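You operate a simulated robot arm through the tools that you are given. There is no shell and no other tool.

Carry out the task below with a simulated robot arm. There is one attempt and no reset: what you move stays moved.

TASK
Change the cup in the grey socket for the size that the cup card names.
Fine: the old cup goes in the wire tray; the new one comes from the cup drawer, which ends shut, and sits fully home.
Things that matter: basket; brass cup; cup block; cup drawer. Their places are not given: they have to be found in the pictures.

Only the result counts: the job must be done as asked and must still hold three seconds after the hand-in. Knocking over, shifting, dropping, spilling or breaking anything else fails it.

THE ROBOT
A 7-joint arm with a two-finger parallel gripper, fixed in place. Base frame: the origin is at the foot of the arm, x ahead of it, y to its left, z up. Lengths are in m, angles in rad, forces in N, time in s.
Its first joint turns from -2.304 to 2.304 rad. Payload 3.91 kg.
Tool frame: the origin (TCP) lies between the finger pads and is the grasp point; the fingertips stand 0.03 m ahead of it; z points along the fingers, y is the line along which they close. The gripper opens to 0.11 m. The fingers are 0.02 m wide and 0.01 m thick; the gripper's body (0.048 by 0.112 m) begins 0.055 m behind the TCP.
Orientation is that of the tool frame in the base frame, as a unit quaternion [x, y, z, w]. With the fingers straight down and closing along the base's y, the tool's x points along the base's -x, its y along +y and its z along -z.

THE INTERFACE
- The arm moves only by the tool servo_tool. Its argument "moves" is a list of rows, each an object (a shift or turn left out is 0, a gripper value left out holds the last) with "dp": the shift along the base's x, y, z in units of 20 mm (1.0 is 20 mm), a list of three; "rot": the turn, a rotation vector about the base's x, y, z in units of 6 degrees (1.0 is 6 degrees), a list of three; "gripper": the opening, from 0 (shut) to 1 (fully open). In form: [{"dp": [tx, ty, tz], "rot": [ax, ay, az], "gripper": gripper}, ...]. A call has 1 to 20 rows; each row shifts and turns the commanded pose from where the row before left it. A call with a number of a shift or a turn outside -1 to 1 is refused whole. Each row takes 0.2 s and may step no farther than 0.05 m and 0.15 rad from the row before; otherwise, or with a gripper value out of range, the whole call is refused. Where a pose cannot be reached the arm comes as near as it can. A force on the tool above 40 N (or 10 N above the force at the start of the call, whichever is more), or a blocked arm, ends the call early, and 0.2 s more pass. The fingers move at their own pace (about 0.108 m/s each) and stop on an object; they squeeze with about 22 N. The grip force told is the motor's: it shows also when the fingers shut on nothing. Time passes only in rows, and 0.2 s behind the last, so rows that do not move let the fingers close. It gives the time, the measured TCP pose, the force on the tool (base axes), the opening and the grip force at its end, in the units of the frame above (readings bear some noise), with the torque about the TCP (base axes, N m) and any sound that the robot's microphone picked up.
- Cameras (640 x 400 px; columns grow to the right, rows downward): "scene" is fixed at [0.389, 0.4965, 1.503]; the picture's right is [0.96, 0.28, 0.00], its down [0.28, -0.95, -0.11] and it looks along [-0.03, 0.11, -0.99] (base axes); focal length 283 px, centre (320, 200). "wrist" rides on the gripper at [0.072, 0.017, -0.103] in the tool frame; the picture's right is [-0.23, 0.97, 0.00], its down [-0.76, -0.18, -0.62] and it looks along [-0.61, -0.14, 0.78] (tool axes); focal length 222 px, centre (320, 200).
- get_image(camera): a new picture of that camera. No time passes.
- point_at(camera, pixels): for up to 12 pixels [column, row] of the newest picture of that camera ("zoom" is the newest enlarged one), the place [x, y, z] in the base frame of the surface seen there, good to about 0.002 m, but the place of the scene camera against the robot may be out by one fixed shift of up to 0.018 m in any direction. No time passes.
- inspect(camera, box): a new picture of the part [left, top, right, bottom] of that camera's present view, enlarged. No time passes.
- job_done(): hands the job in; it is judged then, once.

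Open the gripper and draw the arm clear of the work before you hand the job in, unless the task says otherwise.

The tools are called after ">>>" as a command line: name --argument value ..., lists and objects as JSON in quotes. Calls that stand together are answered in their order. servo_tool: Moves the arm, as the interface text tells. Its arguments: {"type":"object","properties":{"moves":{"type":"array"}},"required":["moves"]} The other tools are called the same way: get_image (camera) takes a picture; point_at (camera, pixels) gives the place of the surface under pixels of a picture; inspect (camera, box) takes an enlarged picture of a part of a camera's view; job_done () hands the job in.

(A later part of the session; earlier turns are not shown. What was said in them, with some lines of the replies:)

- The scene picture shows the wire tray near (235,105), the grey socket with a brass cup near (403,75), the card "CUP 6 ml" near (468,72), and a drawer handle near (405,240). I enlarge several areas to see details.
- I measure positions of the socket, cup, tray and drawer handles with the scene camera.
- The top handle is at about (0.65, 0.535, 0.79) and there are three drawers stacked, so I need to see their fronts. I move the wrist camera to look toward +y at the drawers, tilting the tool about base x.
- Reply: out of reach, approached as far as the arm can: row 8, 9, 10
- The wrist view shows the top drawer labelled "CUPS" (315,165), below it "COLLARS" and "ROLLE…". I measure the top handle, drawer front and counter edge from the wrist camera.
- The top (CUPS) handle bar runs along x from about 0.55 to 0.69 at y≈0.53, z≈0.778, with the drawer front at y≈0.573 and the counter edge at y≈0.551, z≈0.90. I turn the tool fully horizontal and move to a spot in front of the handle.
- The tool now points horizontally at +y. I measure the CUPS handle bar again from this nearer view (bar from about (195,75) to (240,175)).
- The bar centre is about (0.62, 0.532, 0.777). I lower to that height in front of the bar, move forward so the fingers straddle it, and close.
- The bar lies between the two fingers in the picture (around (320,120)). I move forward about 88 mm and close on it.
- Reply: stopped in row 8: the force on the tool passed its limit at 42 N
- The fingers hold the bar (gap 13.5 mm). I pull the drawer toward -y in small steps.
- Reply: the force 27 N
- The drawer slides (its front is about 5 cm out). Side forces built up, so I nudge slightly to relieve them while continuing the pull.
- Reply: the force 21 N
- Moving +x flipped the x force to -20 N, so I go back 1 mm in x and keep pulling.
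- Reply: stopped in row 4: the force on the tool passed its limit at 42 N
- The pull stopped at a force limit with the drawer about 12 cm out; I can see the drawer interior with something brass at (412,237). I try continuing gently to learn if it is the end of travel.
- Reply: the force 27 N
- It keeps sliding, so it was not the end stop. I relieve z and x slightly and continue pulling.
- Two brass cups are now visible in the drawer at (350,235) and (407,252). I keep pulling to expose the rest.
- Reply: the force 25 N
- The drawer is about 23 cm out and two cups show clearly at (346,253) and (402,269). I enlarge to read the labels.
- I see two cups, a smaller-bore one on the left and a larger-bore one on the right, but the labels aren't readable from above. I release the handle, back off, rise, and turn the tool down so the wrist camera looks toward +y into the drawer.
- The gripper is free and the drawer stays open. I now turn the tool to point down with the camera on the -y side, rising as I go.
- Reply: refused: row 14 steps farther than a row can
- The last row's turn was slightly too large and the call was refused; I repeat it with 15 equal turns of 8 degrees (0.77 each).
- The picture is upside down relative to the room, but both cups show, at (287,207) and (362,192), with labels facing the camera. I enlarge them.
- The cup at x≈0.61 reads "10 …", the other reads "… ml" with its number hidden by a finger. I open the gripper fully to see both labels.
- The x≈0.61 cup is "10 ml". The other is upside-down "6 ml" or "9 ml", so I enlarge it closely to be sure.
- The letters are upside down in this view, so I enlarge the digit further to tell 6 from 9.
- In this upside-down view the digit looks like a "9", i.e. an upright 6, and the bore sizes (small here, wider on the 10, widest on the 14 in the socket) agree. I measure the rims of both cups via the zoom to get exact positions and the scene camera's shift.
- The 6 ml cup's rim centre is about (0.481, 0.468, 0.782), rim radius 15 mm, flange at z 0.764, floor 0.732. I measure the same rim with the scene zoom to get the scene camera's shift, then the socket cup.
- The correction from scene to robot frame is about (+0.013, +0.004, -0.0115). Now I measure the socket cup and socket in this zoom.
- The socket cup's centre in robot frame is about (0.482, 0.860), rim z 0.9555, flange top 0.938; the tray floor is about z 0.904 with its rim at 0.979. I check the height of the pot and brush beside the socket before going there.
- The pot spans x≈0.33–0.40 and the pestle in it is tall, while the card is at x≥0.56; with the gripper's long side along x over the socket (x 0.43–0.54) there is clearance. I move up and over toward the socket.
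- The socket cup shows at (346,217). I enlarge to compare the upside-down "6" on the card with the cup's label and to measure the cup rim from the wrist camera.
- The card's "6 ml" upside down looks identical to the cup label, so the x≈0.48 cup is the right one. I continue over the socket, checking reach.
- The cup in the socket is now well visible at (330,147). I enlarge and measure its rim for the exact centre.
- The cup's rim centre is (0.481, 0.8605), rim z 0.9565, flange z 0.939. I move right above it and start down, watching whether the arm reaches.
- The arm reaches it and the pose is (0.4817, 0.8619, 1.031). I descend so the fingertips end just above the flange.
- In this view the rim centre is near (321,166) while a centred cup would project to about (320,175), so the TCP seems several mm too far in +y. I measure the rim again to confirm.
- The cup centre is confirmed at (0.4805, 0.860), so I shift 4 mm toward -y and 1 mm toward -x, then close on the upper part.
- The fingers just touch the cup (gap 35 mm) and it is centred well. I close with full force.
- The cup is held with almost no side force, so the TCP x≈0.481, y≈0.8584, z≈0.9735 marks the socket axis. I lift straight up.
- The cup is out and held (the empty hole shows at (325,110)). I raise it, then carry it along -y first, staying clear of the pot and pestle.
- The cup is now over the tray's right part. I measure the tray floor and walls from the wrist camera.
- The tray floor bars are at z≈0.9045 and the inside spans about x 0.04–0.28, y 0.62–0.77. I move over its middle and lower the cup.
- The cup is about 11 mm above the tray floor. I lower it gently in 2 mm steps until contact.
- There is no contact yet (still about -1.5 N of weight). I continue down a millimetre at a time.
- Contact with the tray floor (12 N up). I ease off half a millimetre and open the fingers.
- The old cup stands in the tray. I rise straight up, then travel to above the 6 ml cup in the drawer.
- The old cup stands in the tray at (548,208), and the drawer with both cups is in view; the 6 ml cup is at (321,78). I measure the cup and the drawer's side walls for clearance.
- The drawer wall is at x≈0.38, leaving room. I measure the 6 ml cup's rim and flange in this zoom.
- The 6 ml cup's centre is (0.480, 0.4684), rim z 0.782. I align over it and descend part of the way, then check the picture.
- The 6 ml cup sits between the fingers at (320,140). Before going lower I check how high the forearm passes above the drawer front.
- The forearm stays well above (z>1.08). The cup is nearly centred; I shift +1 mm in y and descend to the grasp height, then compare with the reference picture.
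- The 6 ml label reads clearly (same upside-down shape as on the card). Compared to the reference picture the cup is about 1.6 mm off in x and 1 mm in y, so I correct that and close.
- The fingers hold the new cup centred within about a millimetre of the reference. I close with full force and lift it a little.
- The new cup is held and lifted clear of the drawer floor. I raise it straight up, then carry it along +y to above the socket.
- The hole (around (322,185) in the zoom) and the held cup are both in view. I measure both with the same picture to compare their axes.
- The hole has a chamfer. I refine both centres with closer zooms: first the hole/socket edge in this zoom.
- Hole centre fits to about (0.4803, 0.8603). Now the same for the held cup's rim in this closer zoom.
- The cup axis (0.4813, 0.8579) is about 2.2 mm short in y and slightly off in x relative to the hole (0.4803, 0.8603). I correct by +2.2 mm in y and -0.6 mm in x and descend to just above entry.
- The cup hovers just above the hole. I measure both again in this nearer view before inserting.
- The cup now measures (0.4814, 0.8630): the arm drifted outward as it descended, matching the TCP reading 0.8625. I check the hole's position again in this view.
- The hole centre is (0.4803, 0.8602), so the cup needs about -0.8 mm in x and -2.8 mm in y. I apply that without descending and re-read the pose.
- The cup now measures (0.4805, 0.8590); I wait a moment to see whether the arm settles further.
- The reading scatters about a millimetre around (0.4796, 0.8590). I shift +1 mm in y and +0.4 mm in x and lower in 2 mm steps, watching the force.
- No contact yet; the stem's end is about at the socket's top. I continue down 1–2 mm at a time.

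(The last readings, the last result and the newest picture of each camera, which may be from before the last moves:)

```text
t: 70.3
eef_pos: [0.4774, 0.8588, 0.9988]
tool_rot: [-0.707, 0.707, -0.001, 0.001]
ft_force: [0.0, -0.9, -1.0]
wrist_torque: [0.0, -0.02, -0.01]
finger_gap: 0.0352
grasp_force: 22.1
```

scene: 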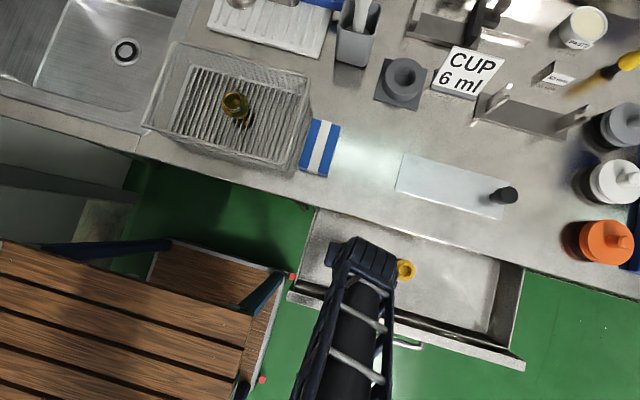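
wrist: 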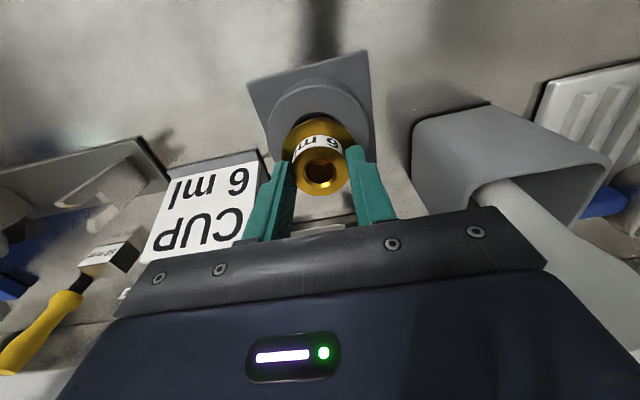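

The x reading has drifted to 0.4774. I re-measure the cup's position by camera before going further.

>>> inspect --camera "wrist" --box '[284, 140, 356, 198]'

>>> point_at --camera "zoom" --pixels '[[193, 232], [444, 225], [316, 119], [320, 338], [130, 225], [512, 215], [310, 54], [320, 382], [230, 140], [400, 130], [230, 320], [410, 312]]'

>>> inspect --camera "wrist" --box '[260, 70, 380, 145]'

```text
6.90 times, centred on (320, 169) of wrist
```

zoom: 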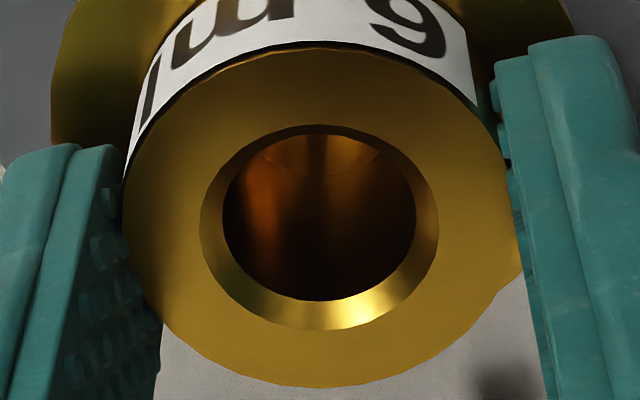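

```text
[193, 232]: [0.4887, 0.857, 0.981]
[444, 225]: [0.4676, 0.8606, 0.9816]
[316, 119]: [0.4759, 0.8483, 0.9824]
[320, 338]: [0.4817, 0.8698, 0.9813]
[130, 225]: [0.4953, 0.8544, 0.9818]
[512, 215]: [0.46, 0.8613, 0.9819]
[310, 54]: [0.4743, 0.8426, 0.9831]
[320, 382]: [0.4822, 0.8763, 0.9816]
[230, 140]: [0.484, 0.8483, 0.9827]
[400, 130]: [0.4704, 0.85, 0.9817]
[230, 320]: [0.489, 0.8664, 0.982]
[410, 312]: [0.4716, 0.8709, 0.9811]
```

```text
5.33 times, centred on (320, 108) of wrist
```

zoom: 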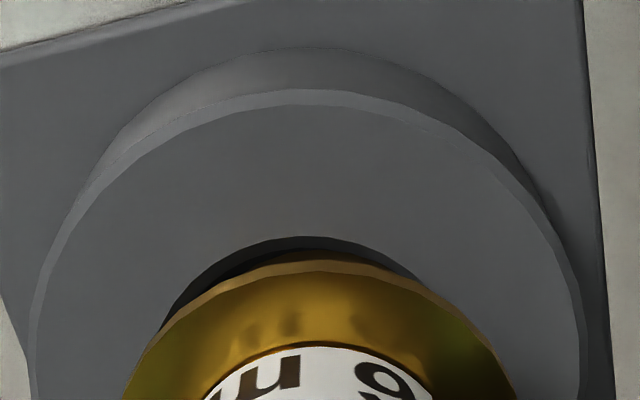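

The cup centre is now (0.4784, 0.8588), i.e. about 1.9 mm in x and 1.4 mm in y short of the hole centre. I correct by camera feedback and re-measure.

>>> servo_tool --moves '[{"dp": [0.09, 0.065, 0]}, {"dp": [0, 0, 0]}, {"dp": [0, 0, 0]}]'

>>> inspect --camera "wrist" --box '[284, 140, 356, 198]'

>>> point_at --camera "zoom" --pixels '[[193, 232], [444, 225], [316, 119], [320, 338], [130, 225], [512, 215], [310, 54], [320, 382], [230, 140], [400, 130], [230, 320], [410, 312]]'

```text
t: 71.1
eef_pos: [0.4797, 0.8598, 0.9971]
tool_rot: [-0.706, 0.708, -0.001, 0.001]
ft_force: [-0.2, -1.0, -0.5]
wrist_torque: [-0.01, 0.0, 0.02]
finger_gap: 0.035
grasp_force: 21.3
```

```text
6.90 times, centred on (320, 169) of wrist
```

zoom: 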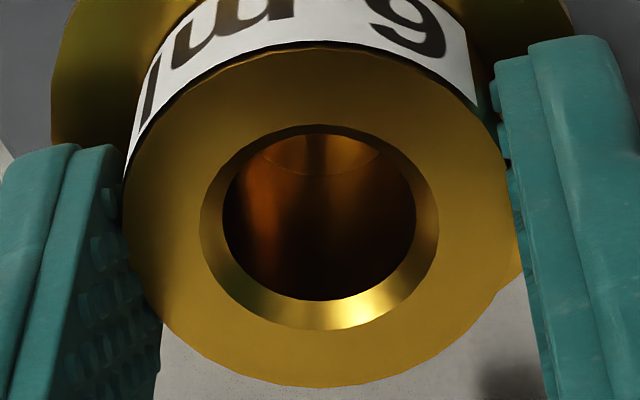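

```text
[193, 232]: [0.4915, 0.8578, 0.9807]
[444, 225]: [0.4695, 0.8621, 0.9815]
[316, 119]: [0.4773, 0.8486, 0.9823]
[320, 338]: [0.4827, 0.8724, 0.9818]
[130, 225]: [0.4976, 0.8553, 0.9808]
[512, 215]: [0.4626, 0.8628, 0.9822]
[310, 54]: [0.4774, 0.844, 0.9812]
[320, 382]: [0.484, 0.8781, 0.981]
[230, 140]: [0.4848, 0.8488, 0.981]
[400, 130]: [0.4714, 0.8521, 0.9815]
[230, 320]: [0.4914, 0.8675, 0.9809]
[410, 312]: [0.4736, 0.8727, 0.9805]
```

The cup is now at (0.4803, 0.8602), right on the hole's axis. I lower it 8 mm and check.

>>> servo_tool --moves '[{"dp": [0, 0, -0.1]}, {"dp": [0, 0, -0.1]}, {"dp": [0, 0, -0.1]}, {"dp": [0, 0, -0.1]}, {"dp": [0, 0, 0]}]'

>>> inspect --camera "wrist" --box '[284, 140, 356, 198]'

>>> point_at --camera "zoom" --pixels '[[193, 232], [444, 225], [316, 119], [320, 338], [130, 225], [512, 215], [310, 54], [320, 382], [230, 140], [400, 130], [230, 320], [410, 312]]'

```text
t: 72.3
eef_pos: [0.4805, 0.8605, 0.9891]
tool_rot: [-0.707, 0.708, -0.001, 0.001]
ft_force: [0.0, -1.0, -2.0]
wrist_torque: [0.03, 0.02, -0.01]
finger_gap: 0.0348
grasp_force: 22.1
```

```text
6.90 times, centred on (320, 169) of wrist
```

zoom: 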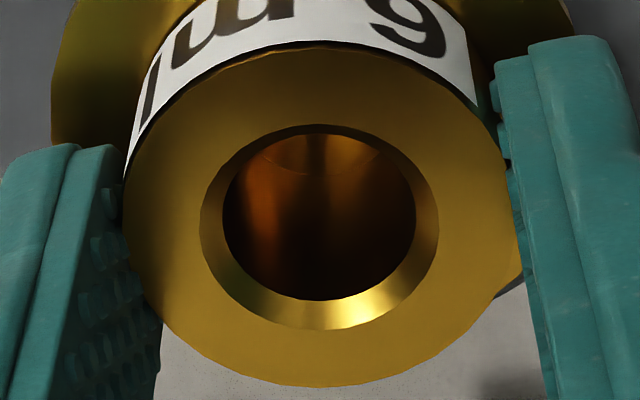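

```text
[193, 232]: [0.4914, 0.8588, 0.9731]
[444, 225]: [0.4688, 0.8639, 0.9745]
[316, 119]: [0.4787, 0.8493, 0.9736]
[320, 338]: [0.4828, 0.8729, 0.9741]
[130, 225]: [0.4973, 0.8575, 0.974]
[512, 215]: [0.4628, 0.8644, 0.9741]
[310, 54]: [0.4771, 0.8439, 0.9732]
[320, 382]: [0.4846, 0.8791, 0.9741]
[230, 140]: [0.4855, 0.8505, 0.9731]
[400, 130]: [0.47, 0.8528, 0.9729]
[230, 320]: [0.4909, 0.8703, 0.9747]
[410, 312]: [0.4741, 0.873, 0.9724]
```

The stem is entering without contact force; y has drifted about +1 mm. I correct -0.8 mm and go down another 8 mm.

>>> servo_tool --moves '[{"dp": [0, -0.04, -0.1]}, {"dp": [0, 0, -0.1]}, {"dp": [0, 0, -0.1]}, {"dp": [0, 0, -0.1]}, {"dp": [0, 0, 0]}]'

>>> inspect --camera "wrist" --box '[284, 140, 356, 198]'

>>> point_at --camera "zoom" --pixels '[[193, 232], [444, 225], [316, 119], [320, 338], [130, 225], [512, 215], [310, 54], [320, 382], [230, 140], [400, 130], [230, 320], [410, 312]]'

```text
t: 73.5
eef_pos: [0.4794, 0.8601, 0.9803]
tool_rot: [-0.707, 0.708, 0.0, 0.001]
ft_force: [0.1, -0.3, -1.1]
wrist_torque: [0.02, 0.0, 0.04]
finger_gap: 0.0348
grasp_force: 21.9
```

```text
6.90 times, centred on (320, 169) of wrist
```

zoom: 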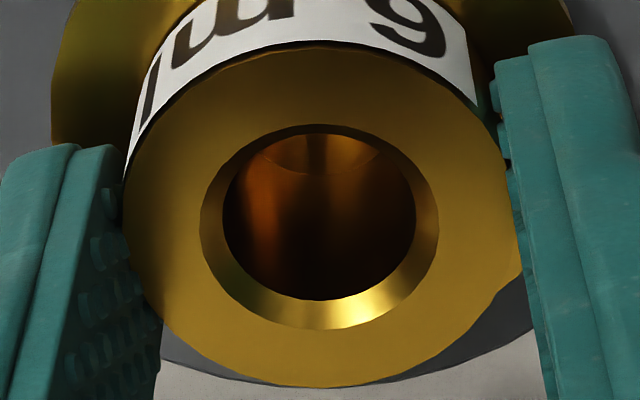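

```text
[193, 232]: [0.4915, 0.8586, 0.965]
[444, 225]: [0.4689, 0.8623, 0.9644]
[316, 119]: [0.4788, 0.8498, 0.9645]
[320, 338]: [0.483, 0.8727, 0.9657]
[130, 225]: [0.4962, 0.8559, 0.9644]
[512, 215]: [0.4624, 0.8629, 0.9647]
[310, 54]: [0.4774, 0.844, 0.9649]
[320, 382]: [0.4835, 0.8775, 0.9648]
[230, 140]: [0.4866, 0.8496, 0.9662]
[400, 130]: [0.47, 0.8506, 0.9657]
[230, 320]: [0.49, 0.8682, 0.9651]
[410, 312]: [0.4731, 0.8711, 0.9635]
```

Well centred at (0.4801, 0.8603); rim z 0.965, about 8.5 mm from home. I continue down and then feel for the seat.

>>> servo_tool --moves '[{"dp": [0, 0, -0.1]}, {"dp": [0, 0, -0.1]}, {"dp": [0, 0, -0.1]}, {"dp": [0, 0, 0]}]'

>>> inspect --camera "wrist" --box '[284, 140, 356, 198]'

>>> point_at --camera "zoom" --pixels '[[193, 232], [444, 225], [316, 119], [320, 338], [130, 225], [512, 215], [310, 54], [320, 382], [230, 140], [400, 130], [230, 320], [410, 312]]'

```text
t: 74.5
eef_pos: [0.4803, 0.8589, 0.9743]
tool_rot: [-0.707, 0.707, 0.0, 0.001]
ft_force: [-0.2, -0.2, -0.8]
wrist_torque: [0.02, 0.04, 0.0]
finger_gap: 0.0351
grasp_force: 21.9
```

```text
6.90 times, centred on (320, 169) of wrist
```

zoom: 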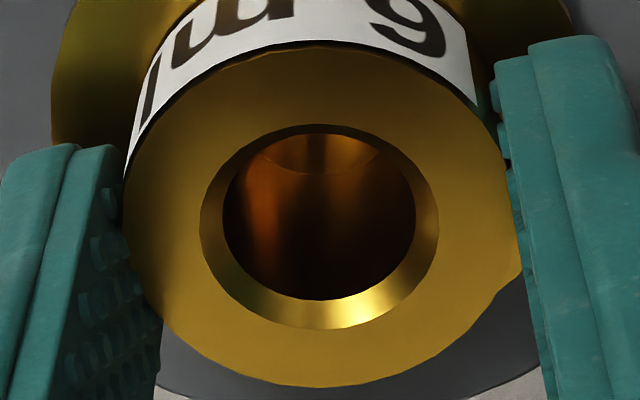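

```text
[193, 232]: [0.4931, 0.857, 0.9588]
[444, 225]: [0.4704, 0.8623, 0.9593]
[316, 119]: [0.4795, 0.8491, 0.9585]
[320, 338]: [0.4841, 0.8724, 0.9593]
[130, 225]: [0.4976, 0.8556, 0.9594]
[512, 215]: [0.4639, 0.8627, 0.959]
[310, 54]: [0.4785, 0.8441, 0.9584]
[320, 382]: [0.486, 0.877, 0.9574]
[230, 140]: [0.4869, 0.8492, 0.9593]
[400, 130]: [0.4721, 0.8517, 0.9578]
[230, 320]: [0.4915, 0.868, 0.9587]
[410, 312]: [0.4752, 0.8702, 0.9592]
```

Only about 2.3 mm remain (rim z 0.9588). I correct x by -0.8 mm and lower in 1 mm steps until the seat is felt.

>>> servo_tool --moves '[{"dp": [-0.04, 0.01, -0.05]}, {"dp": [0, 0, -0.05]}, {"dp": [0, 0, 0]}]'

```text
t: 75.3
eef_pos: [0.4804, 0.8601, 0.9727]
tool_rot: [-0.706, 0.708, -0.001, 0.001]
ft_force: [0.0, -0.3, -0.8]
wrist_torque: [0.01, 0.0, 0.0]
finger_gap: 0.0349
grasp_force: 21.9
```

>>> servo_tool --moves '[{"dp": [0, 0, -0.05]}, {"dp": [0, 0, 0]}]'

>>> inspect --camera "wrist" --box '[240, 60, 400, 200]'

```text
t: 75.9
eef_pos: [0.4795, 0.8609, 0.973]
tool_rot: [-0.707, 0.708, -0.001, 0.001]
ft_force: [1.4, -0.8, 7.6]
wrist_torque: [-0.13, 0.12, 0.03]
finger_gap: 0.0351
grasp_force: 22.5
```

```text
2.86 times, centred on (320, 130) of wrist
```

zoom: 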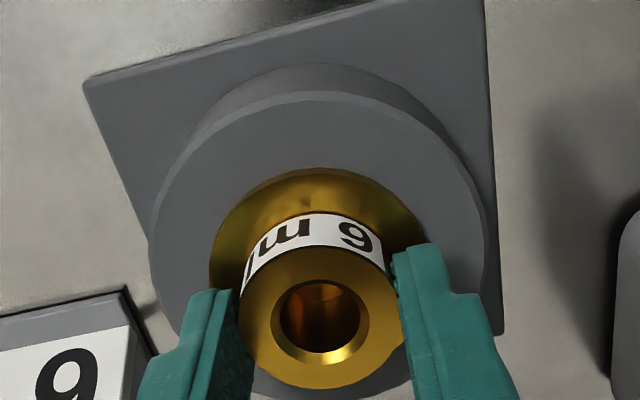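

Contact is felt (7.6 N). I check the rim and flange heights against the home values (rim 0.9565, flange 0.939).

>>> point_at --camera "zoom" --pixels '[[265, 318], [375, 312], [319, 270], [322, 370], [225, 230], [410, 215], [320, 178], [300, 195], [180, 180], [450, 180], [320, 110], [250, 300]]'

```text
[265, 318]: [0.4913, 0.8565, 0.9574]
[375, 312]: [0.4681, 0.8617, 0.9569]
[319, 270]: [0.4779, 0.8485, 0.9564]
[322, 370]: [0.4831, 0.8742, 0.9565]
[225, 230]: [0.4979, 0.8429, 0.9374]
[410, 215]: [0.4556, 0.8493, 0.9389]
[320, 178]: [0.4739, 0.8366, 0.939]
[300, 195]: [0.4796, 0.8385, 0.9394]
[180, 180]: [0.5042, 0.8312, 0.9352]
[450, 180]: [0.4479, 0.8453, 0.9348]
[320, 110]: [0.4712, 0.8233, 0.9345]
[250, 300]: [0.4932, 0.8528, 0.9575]
```

Rim z 0.9568 and flange 0.939 match the old cup's home heights. I press slightly more to be sure, then ease off and open the fingers.

>>> servo_tool --moves '[{"dp": [0, 0, -0.03]}, {"dp": [0, 0, 0]}]'

```text
t: 76.5
eef_pos: [0.4798, 0.8606, 0.973]
tool_rot: [-0.707, 0.708, -0.001, 0.001]
ft_force: [2.2, 0.5, 12.6]
wrist_torque: [-0.15, 0.07, 0.0]
finger_gap: 0.0352
grasp_force: 22.0
```

>>> servo_tool --moves '[{"dp": [0, 0, 0.04]}, {"gripper": 0.36}, {"gripper": 0.42}, {"gripper": 0.5}, {"gripper": 0.5}]'

>>> inspect --camera "wrist" --box '[240, 60, 400, 200]'

```text
t: 77.7
eef_pos: [0.481, 0.8598, 0.9732]
tool_rot: [-0.707, 0.707, 0.0, 0.001]
ft_force: [-0.7, 0.7, 0.6]
wrist_torque: [-0.02, 0.0, -0.02]
finger_gap: 0.0548
grasp_force: 0.0
```

```text
2.86 times, centred on (320, 130) of wrist
```

zoom: 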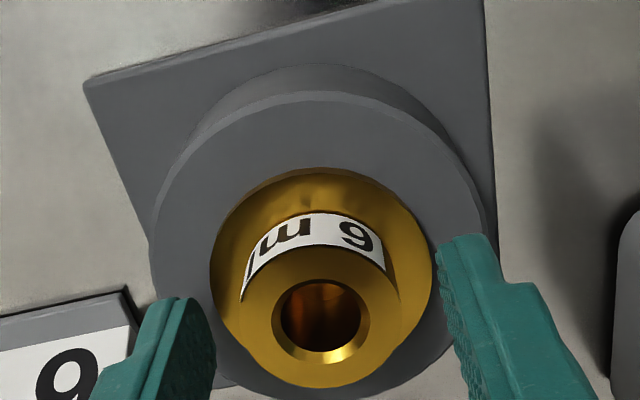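

The cup stays seated and the fingers are free. I rise straight up and look at the seated cup from higher.

>>> servo_tool --moves '[{"dp": [0, 0, 0.4]}, {"dp": [0, 0, 0.8]}, {"dp": [0, 0, 1]}, {"dp": [0, 0, 1]}, {"dp": [0, 0, 1]}, {"dp": [0, 0, 1]}, {"dp": [0, -1, 1]}, {"dp": [0, -1, 0]}, {"dp": [0, -1, 0]}, {"dp": [0, 0, 0]}]'

>>> get_image --camera "wrist"

>>> inspect --camera "wrist" --box '[290, 100, 370, 190]'

```text
t: 79.9
eef_pos: [0.4812, 0.8003, 1.0961]
tool_rot: [-0.707, 0.707, -0.001, 0.001]
ft_force: [-0.1, 0.1, -0.2]
wrist_torque: [0.0, 0.0, 0.01]
finger_gap: 0.0552
grasp_force: 0.0
```

```text
taken
```

wrist: 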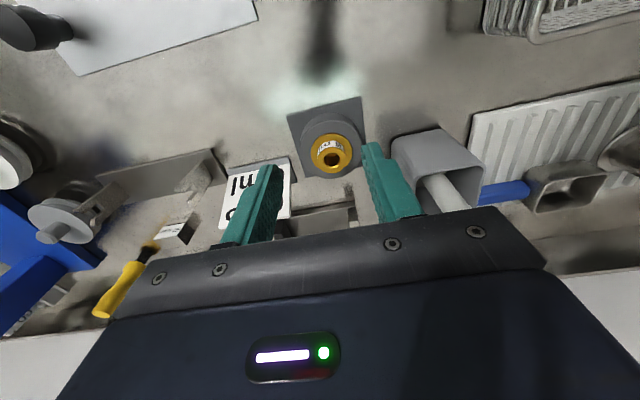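

```text
4.44 times, centred on (330, 145) of wrist
```

zoom: 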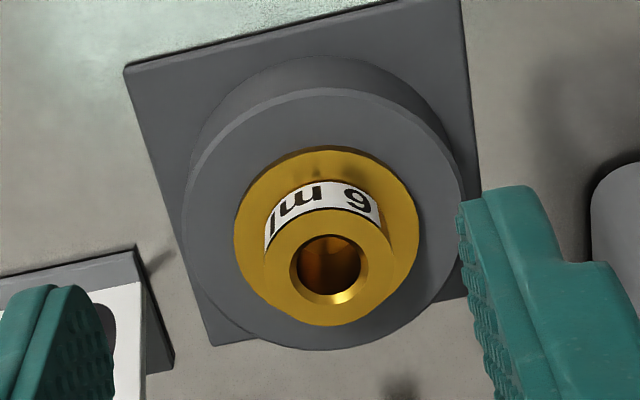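

>>> point_at --camera "zoom" --pixels '[[245, 240], [408, 235], [325, 155], [328, 316], [275, 260], [385, 255], [328, 215], [330, 312], [195, 220], [455, 220], [320, 100], [330, 340]]'

```text
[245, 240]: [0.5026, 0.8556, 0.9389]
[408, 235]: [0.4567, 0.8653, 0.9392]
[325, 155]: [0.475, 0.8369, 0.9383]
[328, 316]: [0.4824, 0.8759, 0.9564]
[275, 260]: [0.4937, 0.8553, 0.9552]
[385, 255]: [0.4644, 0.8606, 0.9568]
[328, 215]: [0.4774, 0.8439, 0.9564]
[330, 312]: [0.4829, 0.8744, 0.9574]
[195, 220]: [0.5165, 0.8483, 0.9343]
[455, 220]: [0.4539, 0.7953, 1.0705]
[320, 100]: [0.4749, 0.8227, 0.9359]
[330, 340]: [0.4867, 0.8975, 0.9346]
```

The new cup sits level with its flange at 0.939 on all sides, so it is home. Now I go back over the drawer front toward the handle side, closing the gripper on the way.

>>> servo_tool --moves '[{"dp": [0.1, -1, 0], "gripper": 0}, {"dp": [0.1, -1, 0]}, {"dp": [0.1, -1, 0]}, {"dp": [0.1, -1, 0]}, {"dp": [0.1, -1, 0]}, {"dp": [0.1, -1, 0]}, {"dp": [0.1, -1, 0]}, {"dp": [0.1, -1, 0]}, {"dp": [0.1, -1, 0]}, {"dp": [0.1, -1, 0]}, {"dp": [0.1, -1, 0]}, {"dp": [0.1, -1, 0]}, {"dp": [0.1, -1, 0]}, {"dp": [0.1, -1, 0]}, {"dp": [0.1, -1, 0]}, {"dp": [0.1, -1, 0]}, {"dp": [0.1, -1, 0]}, {"dp": [0.1, -1, 0]}, {"dp": [0.1, -1, 0]}, {"dp": [0.1, -1, 0]}]'

>>> servo_tool --moves '[{"dp": [0, -1, -0.3]}, {"dp": [0, -1, -0.6]}, {"dp": [0, -1, -0.9]}, {"dp": [0, -1, -0.9]}, {"dp": [0, -1, -0.9]}, {"dp": [0, -0.3, -0.9]}, {"dp": [0, 0, -0.9]}, {"dp": [0, 0, -0.9]}, {"dp": [0, 0, 0]}]'

>>> get_image --camera "scene"

```text
t: 84.1
eef_pos: [0.5199, 0.3995, 1.0964]
tool_rot: [-0.706, 0.708, -0.001, 0.0]
ft_force: [0.2, 0.3, -1.2]
wrist_torque: [-0.03, 0.02, 0.0]
finger_gap: 0.0001
grasp_force: 21.7
```

```text
t: 86.1
eef_pos: [0.5195, 0.293, 0.9704]
tool_rot: [-0.706, 0.708, -0.001, 0.0]
ft_force: [-0.1, -0.3, -0.4]
wrist_torque: [0.05, 0.0, -0.02]
finger_gap: 0.0
grasp_force: 21.9
```

```text
taken
```

scene: 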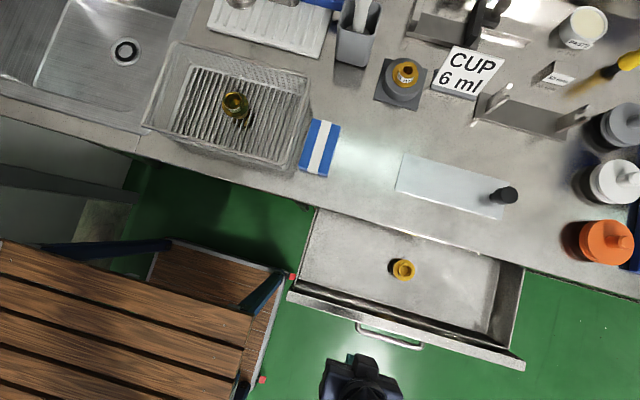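

The old cup is in the tray, the 6 ml cup in the socket, and the 10 ml cup remains in the drawer. I now reverse the earlier turn so the tool points horizontally at the drawer front.

>>> servo_tool --moves '[{"dp": [0, 0, 0], "rot": [0.767, 0.767, -0.767]}, {"dp": [0.35, -0.3, 0], "rot": [0.77, 0.77, -0.77]}, {"dp": [0.35, -0.3, 0], "rot": [0.77, 0.77, -0.77]}, {"dp": [0.35, -0.3, 0], "rot": [0.77, 0.77, -0.77]}, {"dp": [0.35, -0.3, 0], "rot": [0.77, 0.77, -0.77]}, {"dp": [0.35, -0.3, 0], "rot": [0.77, 0.77, -0.77]}, {"dp": [0.35, -0.3, 0], "rot": [0.77, 0.77, -0.77]}, {"dp": [0.35, -0.3, 0], "rot": [0.77, 0.77, -0.77]}, {"dp": [0.35, -0.3, -0.3], "rot": [0.77, 0.77, -0.77]}, {"dp": [0.35, -0.3, -0.9], "rot": [0.77, 0.77, -0.77]}, {"dp": [0.35, -0.3, -0.9], "rot": [0.77, 0.77, -0.77]}, {"dp": [0.35, 0, -0.9], "rot": [0.77, 0.77, -0.77]}, {"dp": [0.35, 0, -0.9], "rot": [0.77, 0.77, -0.77]}, {"dp": [0.35, 0, -0.9], "rot": [0.77, 0.77, -0.77]}, {"dp": [0.35, 0, -0.9], "rot": [0.77, 0.77, -0.77]}, {"dp": [0, 0, 0]}]'

>>> get_image --camera "wrist"

>>> get_image --camera "scene"

```text
t: 89.5
eef_pos: [0.6188, 0.2309, 0.8574]
tool_rot: [0.0, 0.707, 0.707, 0.0]
ft_force: [0.9, 0.0, -0.4]
wrist_torque: [0.02, -0.03, 0.02]
finger_gap: 0.0
grasp_force: 22.2
```

```text
taken
```

wrist: 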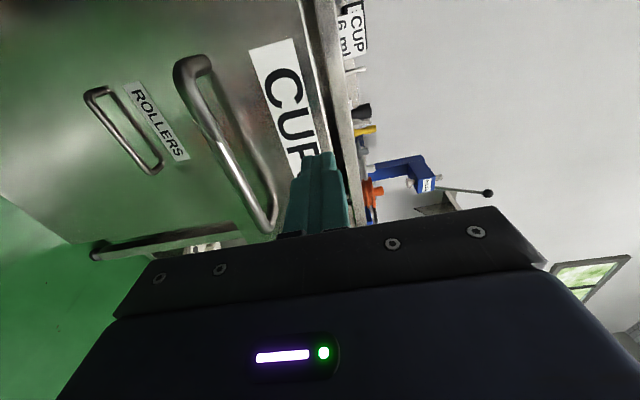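

```text
taken
```

scene: 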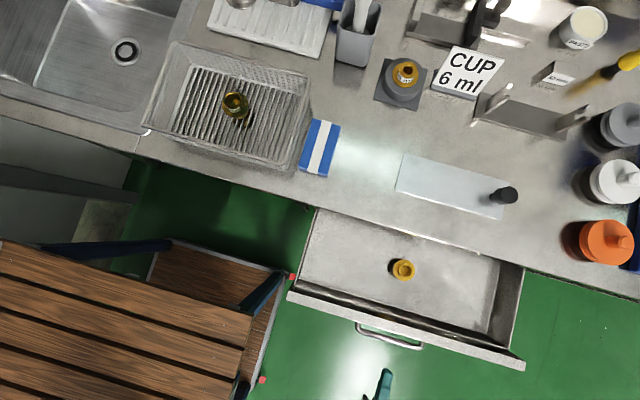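

The closed fingers point at the drawer front below the "CUPS" label height. I lower to z≈0.822, clear above the handle bar, and approach the panel.

>>> servo_tool --moves '[{"dp": [0, 0, -0.9]}, {"dp": [0, 0, -0.85]}, {"dp": [0, 0.8, 0]}, {"dp": [0, 0.8, 0]}, {"dp": [0, 0.8, 0]}, {"dp": [0, 0.5, 0]}, {"dp": [0, 0.3, 0]}, {"dp": [0, 0, 0]}]'

>>> get_image --camera "wrist"

```text
t: 91.3
eef_pos: [0.6181, 0.2968, 0.8225]
tool_rot: [0.001, 0.706, 0.708, -0.001]
ft_force: [0.2, 0.1, -0.7]
wrist_torque: [0.02, 0.02, -0.01]
finger_gap: 0.0
grasp_force: 21.5
```

```text
taken
```

wrist: 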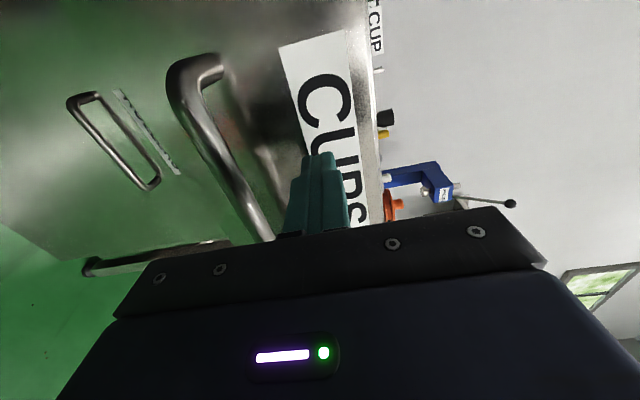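

The fingertips are about 15 mm short of the panel. I push on slowly toward +y.

>>> servo_tool --moves '[{"dp": [0, 0.25, 0]}, {"dp": [0, 0.25, 0]}, {"dp": [0, 0.25, 0]}, {"dp": [0, 0.25, 0]}, {"dp": [0, 0.3, 0]}, {"dp": [0, 0.3, 0]}, {"dp": [0, 0.3, 0]}, {"dp": [0, 0.3, 0]}, {"dp": [0, 0.4, 0]}, {"dp": [0, 0.4, 0]}, {"dp": [0, 0.4, 0]}, {"dp": [0, 0.4, 0]}]'

>>> get_image --camera "scene"

```text
t: 93.9
eef_pos: [0.62, 0.3739, 0.8207]
tool_rot: [0.001, 0.707, 0.707, -0.001]
ft_force: [-0.2, 0.6, 0.2]
wrist_torque: [-0.03, 0.01, 0.0]
finger_gap: 0.0
grasp_force: 22.2
```

```text
taken
```

scene: 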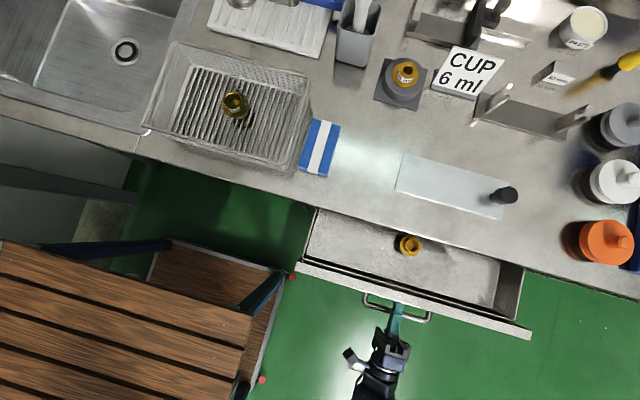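

The drawer moves in smoothly and the 10 ml cup stays upright. I keep pushing at the same slow pace.

>>> servo_tool --moves '[{"dp": [0, 0.4, 0]}, {"dp": [0, 0.4, 0]}, {"dp": [0, 0.4, 0]}, {"dp": [0, 0.4, 0]}, {"dp": [0, 0.4, 0]}, {"dp": [0, 0.4, 0]}, {"dp": [0, 0.4, 0]}, {"dp": [0, 0.4, 0]}, {"dp": [0, 0.4, 0]}, {"dp": [0, 0.4, 0]}, {"dp": [0, 0.4, 0]}, {"dp": [0, 0.4, 0]}, {"dp": [0, 0.4, 0]}, {"dp": [0, 0.4, 0]}, {"dp": [0, 0.4, 0]}, {"dp": [0, 0.4, 0]}, {"dp": [0, 0.4, 0]}]'

>>> get_image --camera "scene"

```text
t: 97.5
eef_pos: [0.6192, 0.5091, 0.8218]
tool_rot: [0.0, 0.708, 0.706, -0.001]
ft_force: [0.2, 0.3, 0.9]
wrist_torque: [-0.02, 0.0, 0.0]
finger_gap: 0.0
grasp_force: 22.0
```

```text
taken
```

scene: 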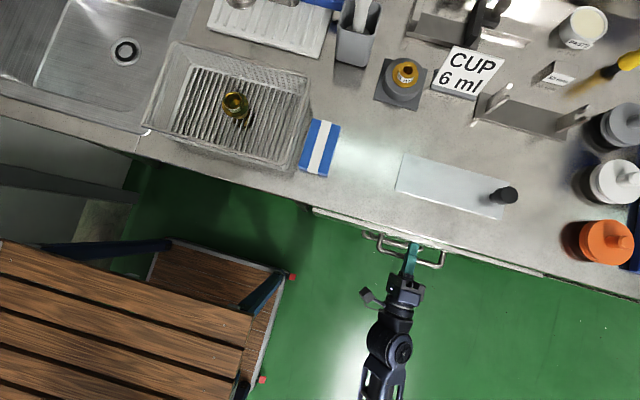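

About 3 cm remain. I push the rest more slowly until it meets its stop.

>>> servo_tool --moves '[{"dp": [0, 0.3, 0]}, {"dp": [0, 0.3, 0]}, {"dp": [0, 0.3, 0]}, {"dp": [0, 0.2, 0]}, {"dp": [0, 0.2, 0]}, {"dp": [0, 0.1, 0]}, {"dp": [0, 0.1, 0]}]'

>>> get_image --camera "scene"

```text
t: 99.1
eef_pos: [0.6182, 0.5393, 0.8229]
tool_rot: [0.001, 0.708, 0.707, 0.0]
ft_force: [0.0, -0.9, -0.4]
wrist_torque: [0.03, -0.03, -0.02]
finger_gap: 0.0
grasp_force: 21.7
```

```text
taken
```

scene: 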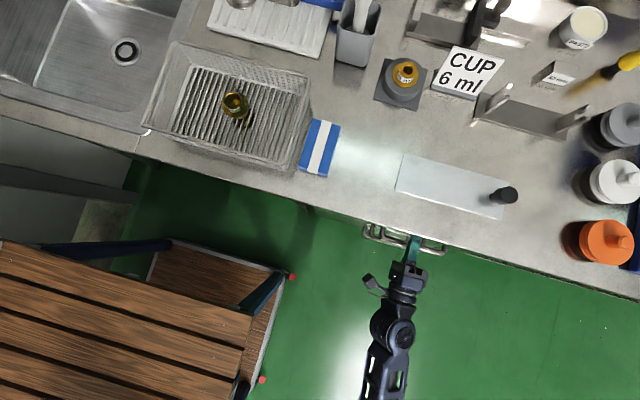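

It is nearly shut. I push in 1–2 mm steps and watch for the y force of the stop.

>>> servo_tool --moves '[{"dp": [0, 0.1, 0]}, {"dp": [0, 0.1, 0]}, {"dp": [0, 0, 0]}]'

```text
t: 99.7
eef_pos: [0.6167, 0.542, 0.8211]
tool_rot: [0.0, 0.707, 0.707, -0.001]
ft_force: [-5.5, -18.8, 2.8]
wrist_torque: [0.07, 0.03, -0.03]
finger_gap: 0.0
grasp_force: 22.5
stopped in row 3: the force on the tool passed its limit at 52 N (the readings are from after the stop); the commanded pose is now the measured one
```

The force rose sharply with the fingertips at y≈0.572, the original closed position of the front, so the drawer is against its stop. I back off along -y.

>>> servo_tool --moves '[{"dp": [0, -0.3, 0]}, {"dp": [0, -0.8, 0]}, {"dp": [0, -1, 0]}, {"dp": [0, -1, 0]}, {"dp": [0, -1, 0]}, {"dp": [0, -1, 0]}, {"dp": [0, -1, 0]}, {"dp": [0, -1, 0.3]}, {"dp": [0, -1, 0.6]}, {"dp": [0, 0, 0]}]'

>>> get_image --camera "wrist"

>>> get_image --camera "scene"

```text
t: 101.9
eef_pos: [0.6165, 0.3791, 0.8366]
tool_rot: [0.0, 0.707, 0.707, -0.001]
ft_force: [-0.6, 0.4, -1.0]
wrist_torque: [0.02, 0.0, -0.02]
finger_gap: 0.0
grasp_force: 22.4
```

```text
taken
```

wrist: 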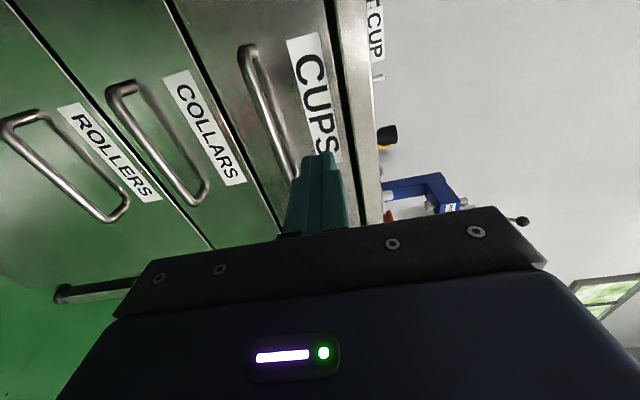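

```text
taken
```

scene: 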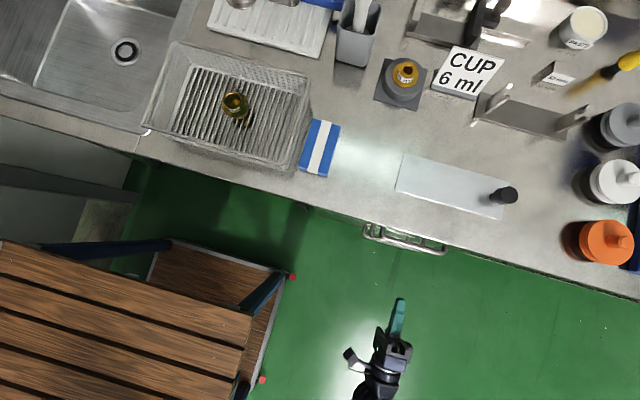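

All three drawer fronts look flush and the scene matches the start. I check the CUPS front and the neighbours by measurement, and look again at the seated cup and the tray.

>>> point_at --camera "wrist" --pixels '[[310, 60], [225, 30], [290, 140], [205, 120], [100, 140], [255, 90], [262, 120], [280, 60]]'

>>> inspect --camera "scene" --box '[375, 45, 435, 105]'

>>> inspect --camera "scene" --box '[140, 30, 320, 180]'

>>> inspect --camera "scene" --box '[350, 205, 460, 265]'

```text
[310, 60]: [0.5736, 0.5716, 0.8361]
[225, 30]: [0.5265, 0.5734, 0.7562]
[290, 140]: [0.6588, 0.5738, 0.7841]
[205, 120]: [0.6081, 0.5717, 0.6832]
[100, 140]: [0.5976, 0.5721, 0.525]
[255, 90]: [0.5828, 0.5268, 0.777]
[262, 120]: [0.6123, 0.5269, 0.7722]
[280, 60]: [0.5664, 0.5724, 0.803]
```

```text
6.67 times, centred on (405, 75) of scene
```

zoom: 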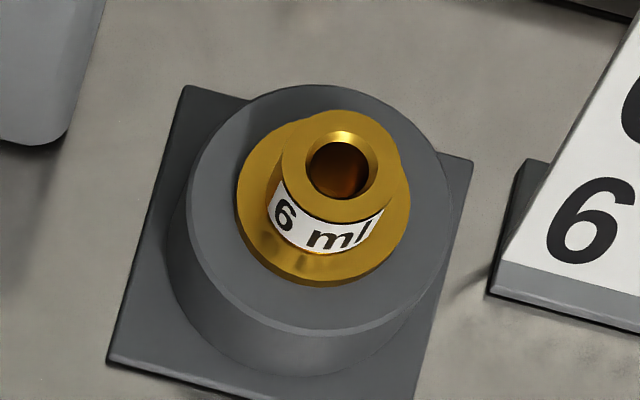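

```text
2.67 times, centred on (230, 105) of scene
```

zoom: 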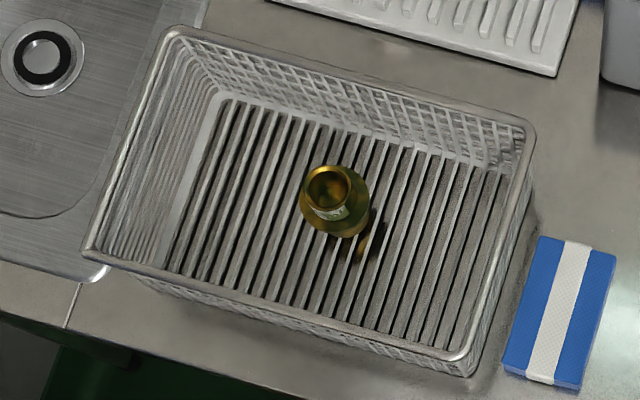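

```text
5.82 times, centred on (405, 235) of scene
```

zoom: 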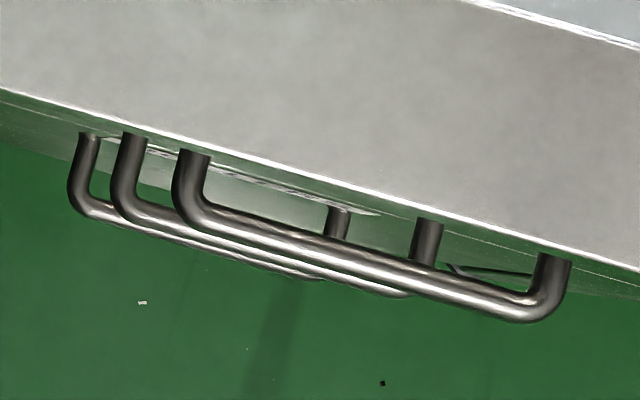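

The scene view reads "6 ml" upright on the seated cup, the old cup stands in the tray, and the CUPS front (y≈0.572–0.573) is flush with the others. I open the gripper and draw the arm further clear.

>>> servo_tool --moves '[{"dp": [0, -0.8, 0.5], "gripper": 1}, {"dp": [0, -0.8, 0.8]}, {"dp": [0, -0.8, 1]}, {"dp": [0, -0.8, 1]}, {"dp": [0, -0.8, 1]}, {"dp": [0, 0, 0]}, {"dp": [0, 0, 0]}]'

>>> get_image --camera "scene"

```text
t: 103.5
eef_pos: [0.6164, 0.3006, 0.9244]
tool_rot: [0.0, 0.708, 0.706, -0.001]
ft_force: [-0.1, 0.4, -1.0]
wrist_torque: [0.03, -0.01, -0.01]
finger_gap: 0.1101
grasp_force: 0.2
```

```text
taken
```

scene: 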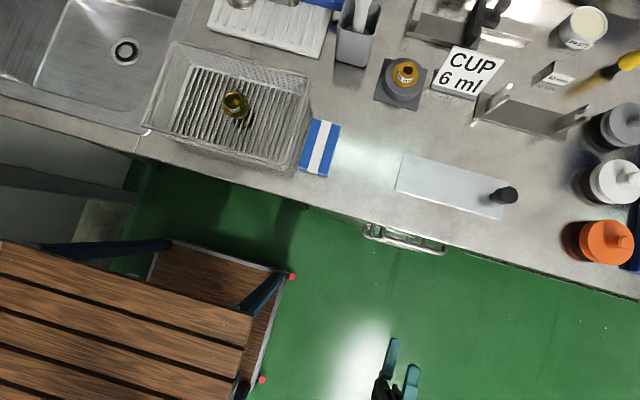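

The gripper is open and clear of the work; the drawer is shut, the 6 ml cup is home and the 14 ml cup is in the tray. I hand the job in.

>>> job_done

```text
The job is handed in.
```

The cup swap is done and handed in. No result has come back yet.

- **New cup:** the 6 ml cup from the CUPS drawer is in the grey socket. Its flange is at the same height as the old cup's (0.939 m) and level all round, so it is fully home.
- **Old cup:** the 14 ml cup is standing upright in the wire tray.
- **Drawer:** it is pushed in against its stop and flush with the two drawers below. The 10 ml cup is still inside. It was upright partway through closing, and I did not look inside again once the drawer was shut.

I saw nothing else on the counter knocked or moved. The gripper is open and the arm is clear of the work.
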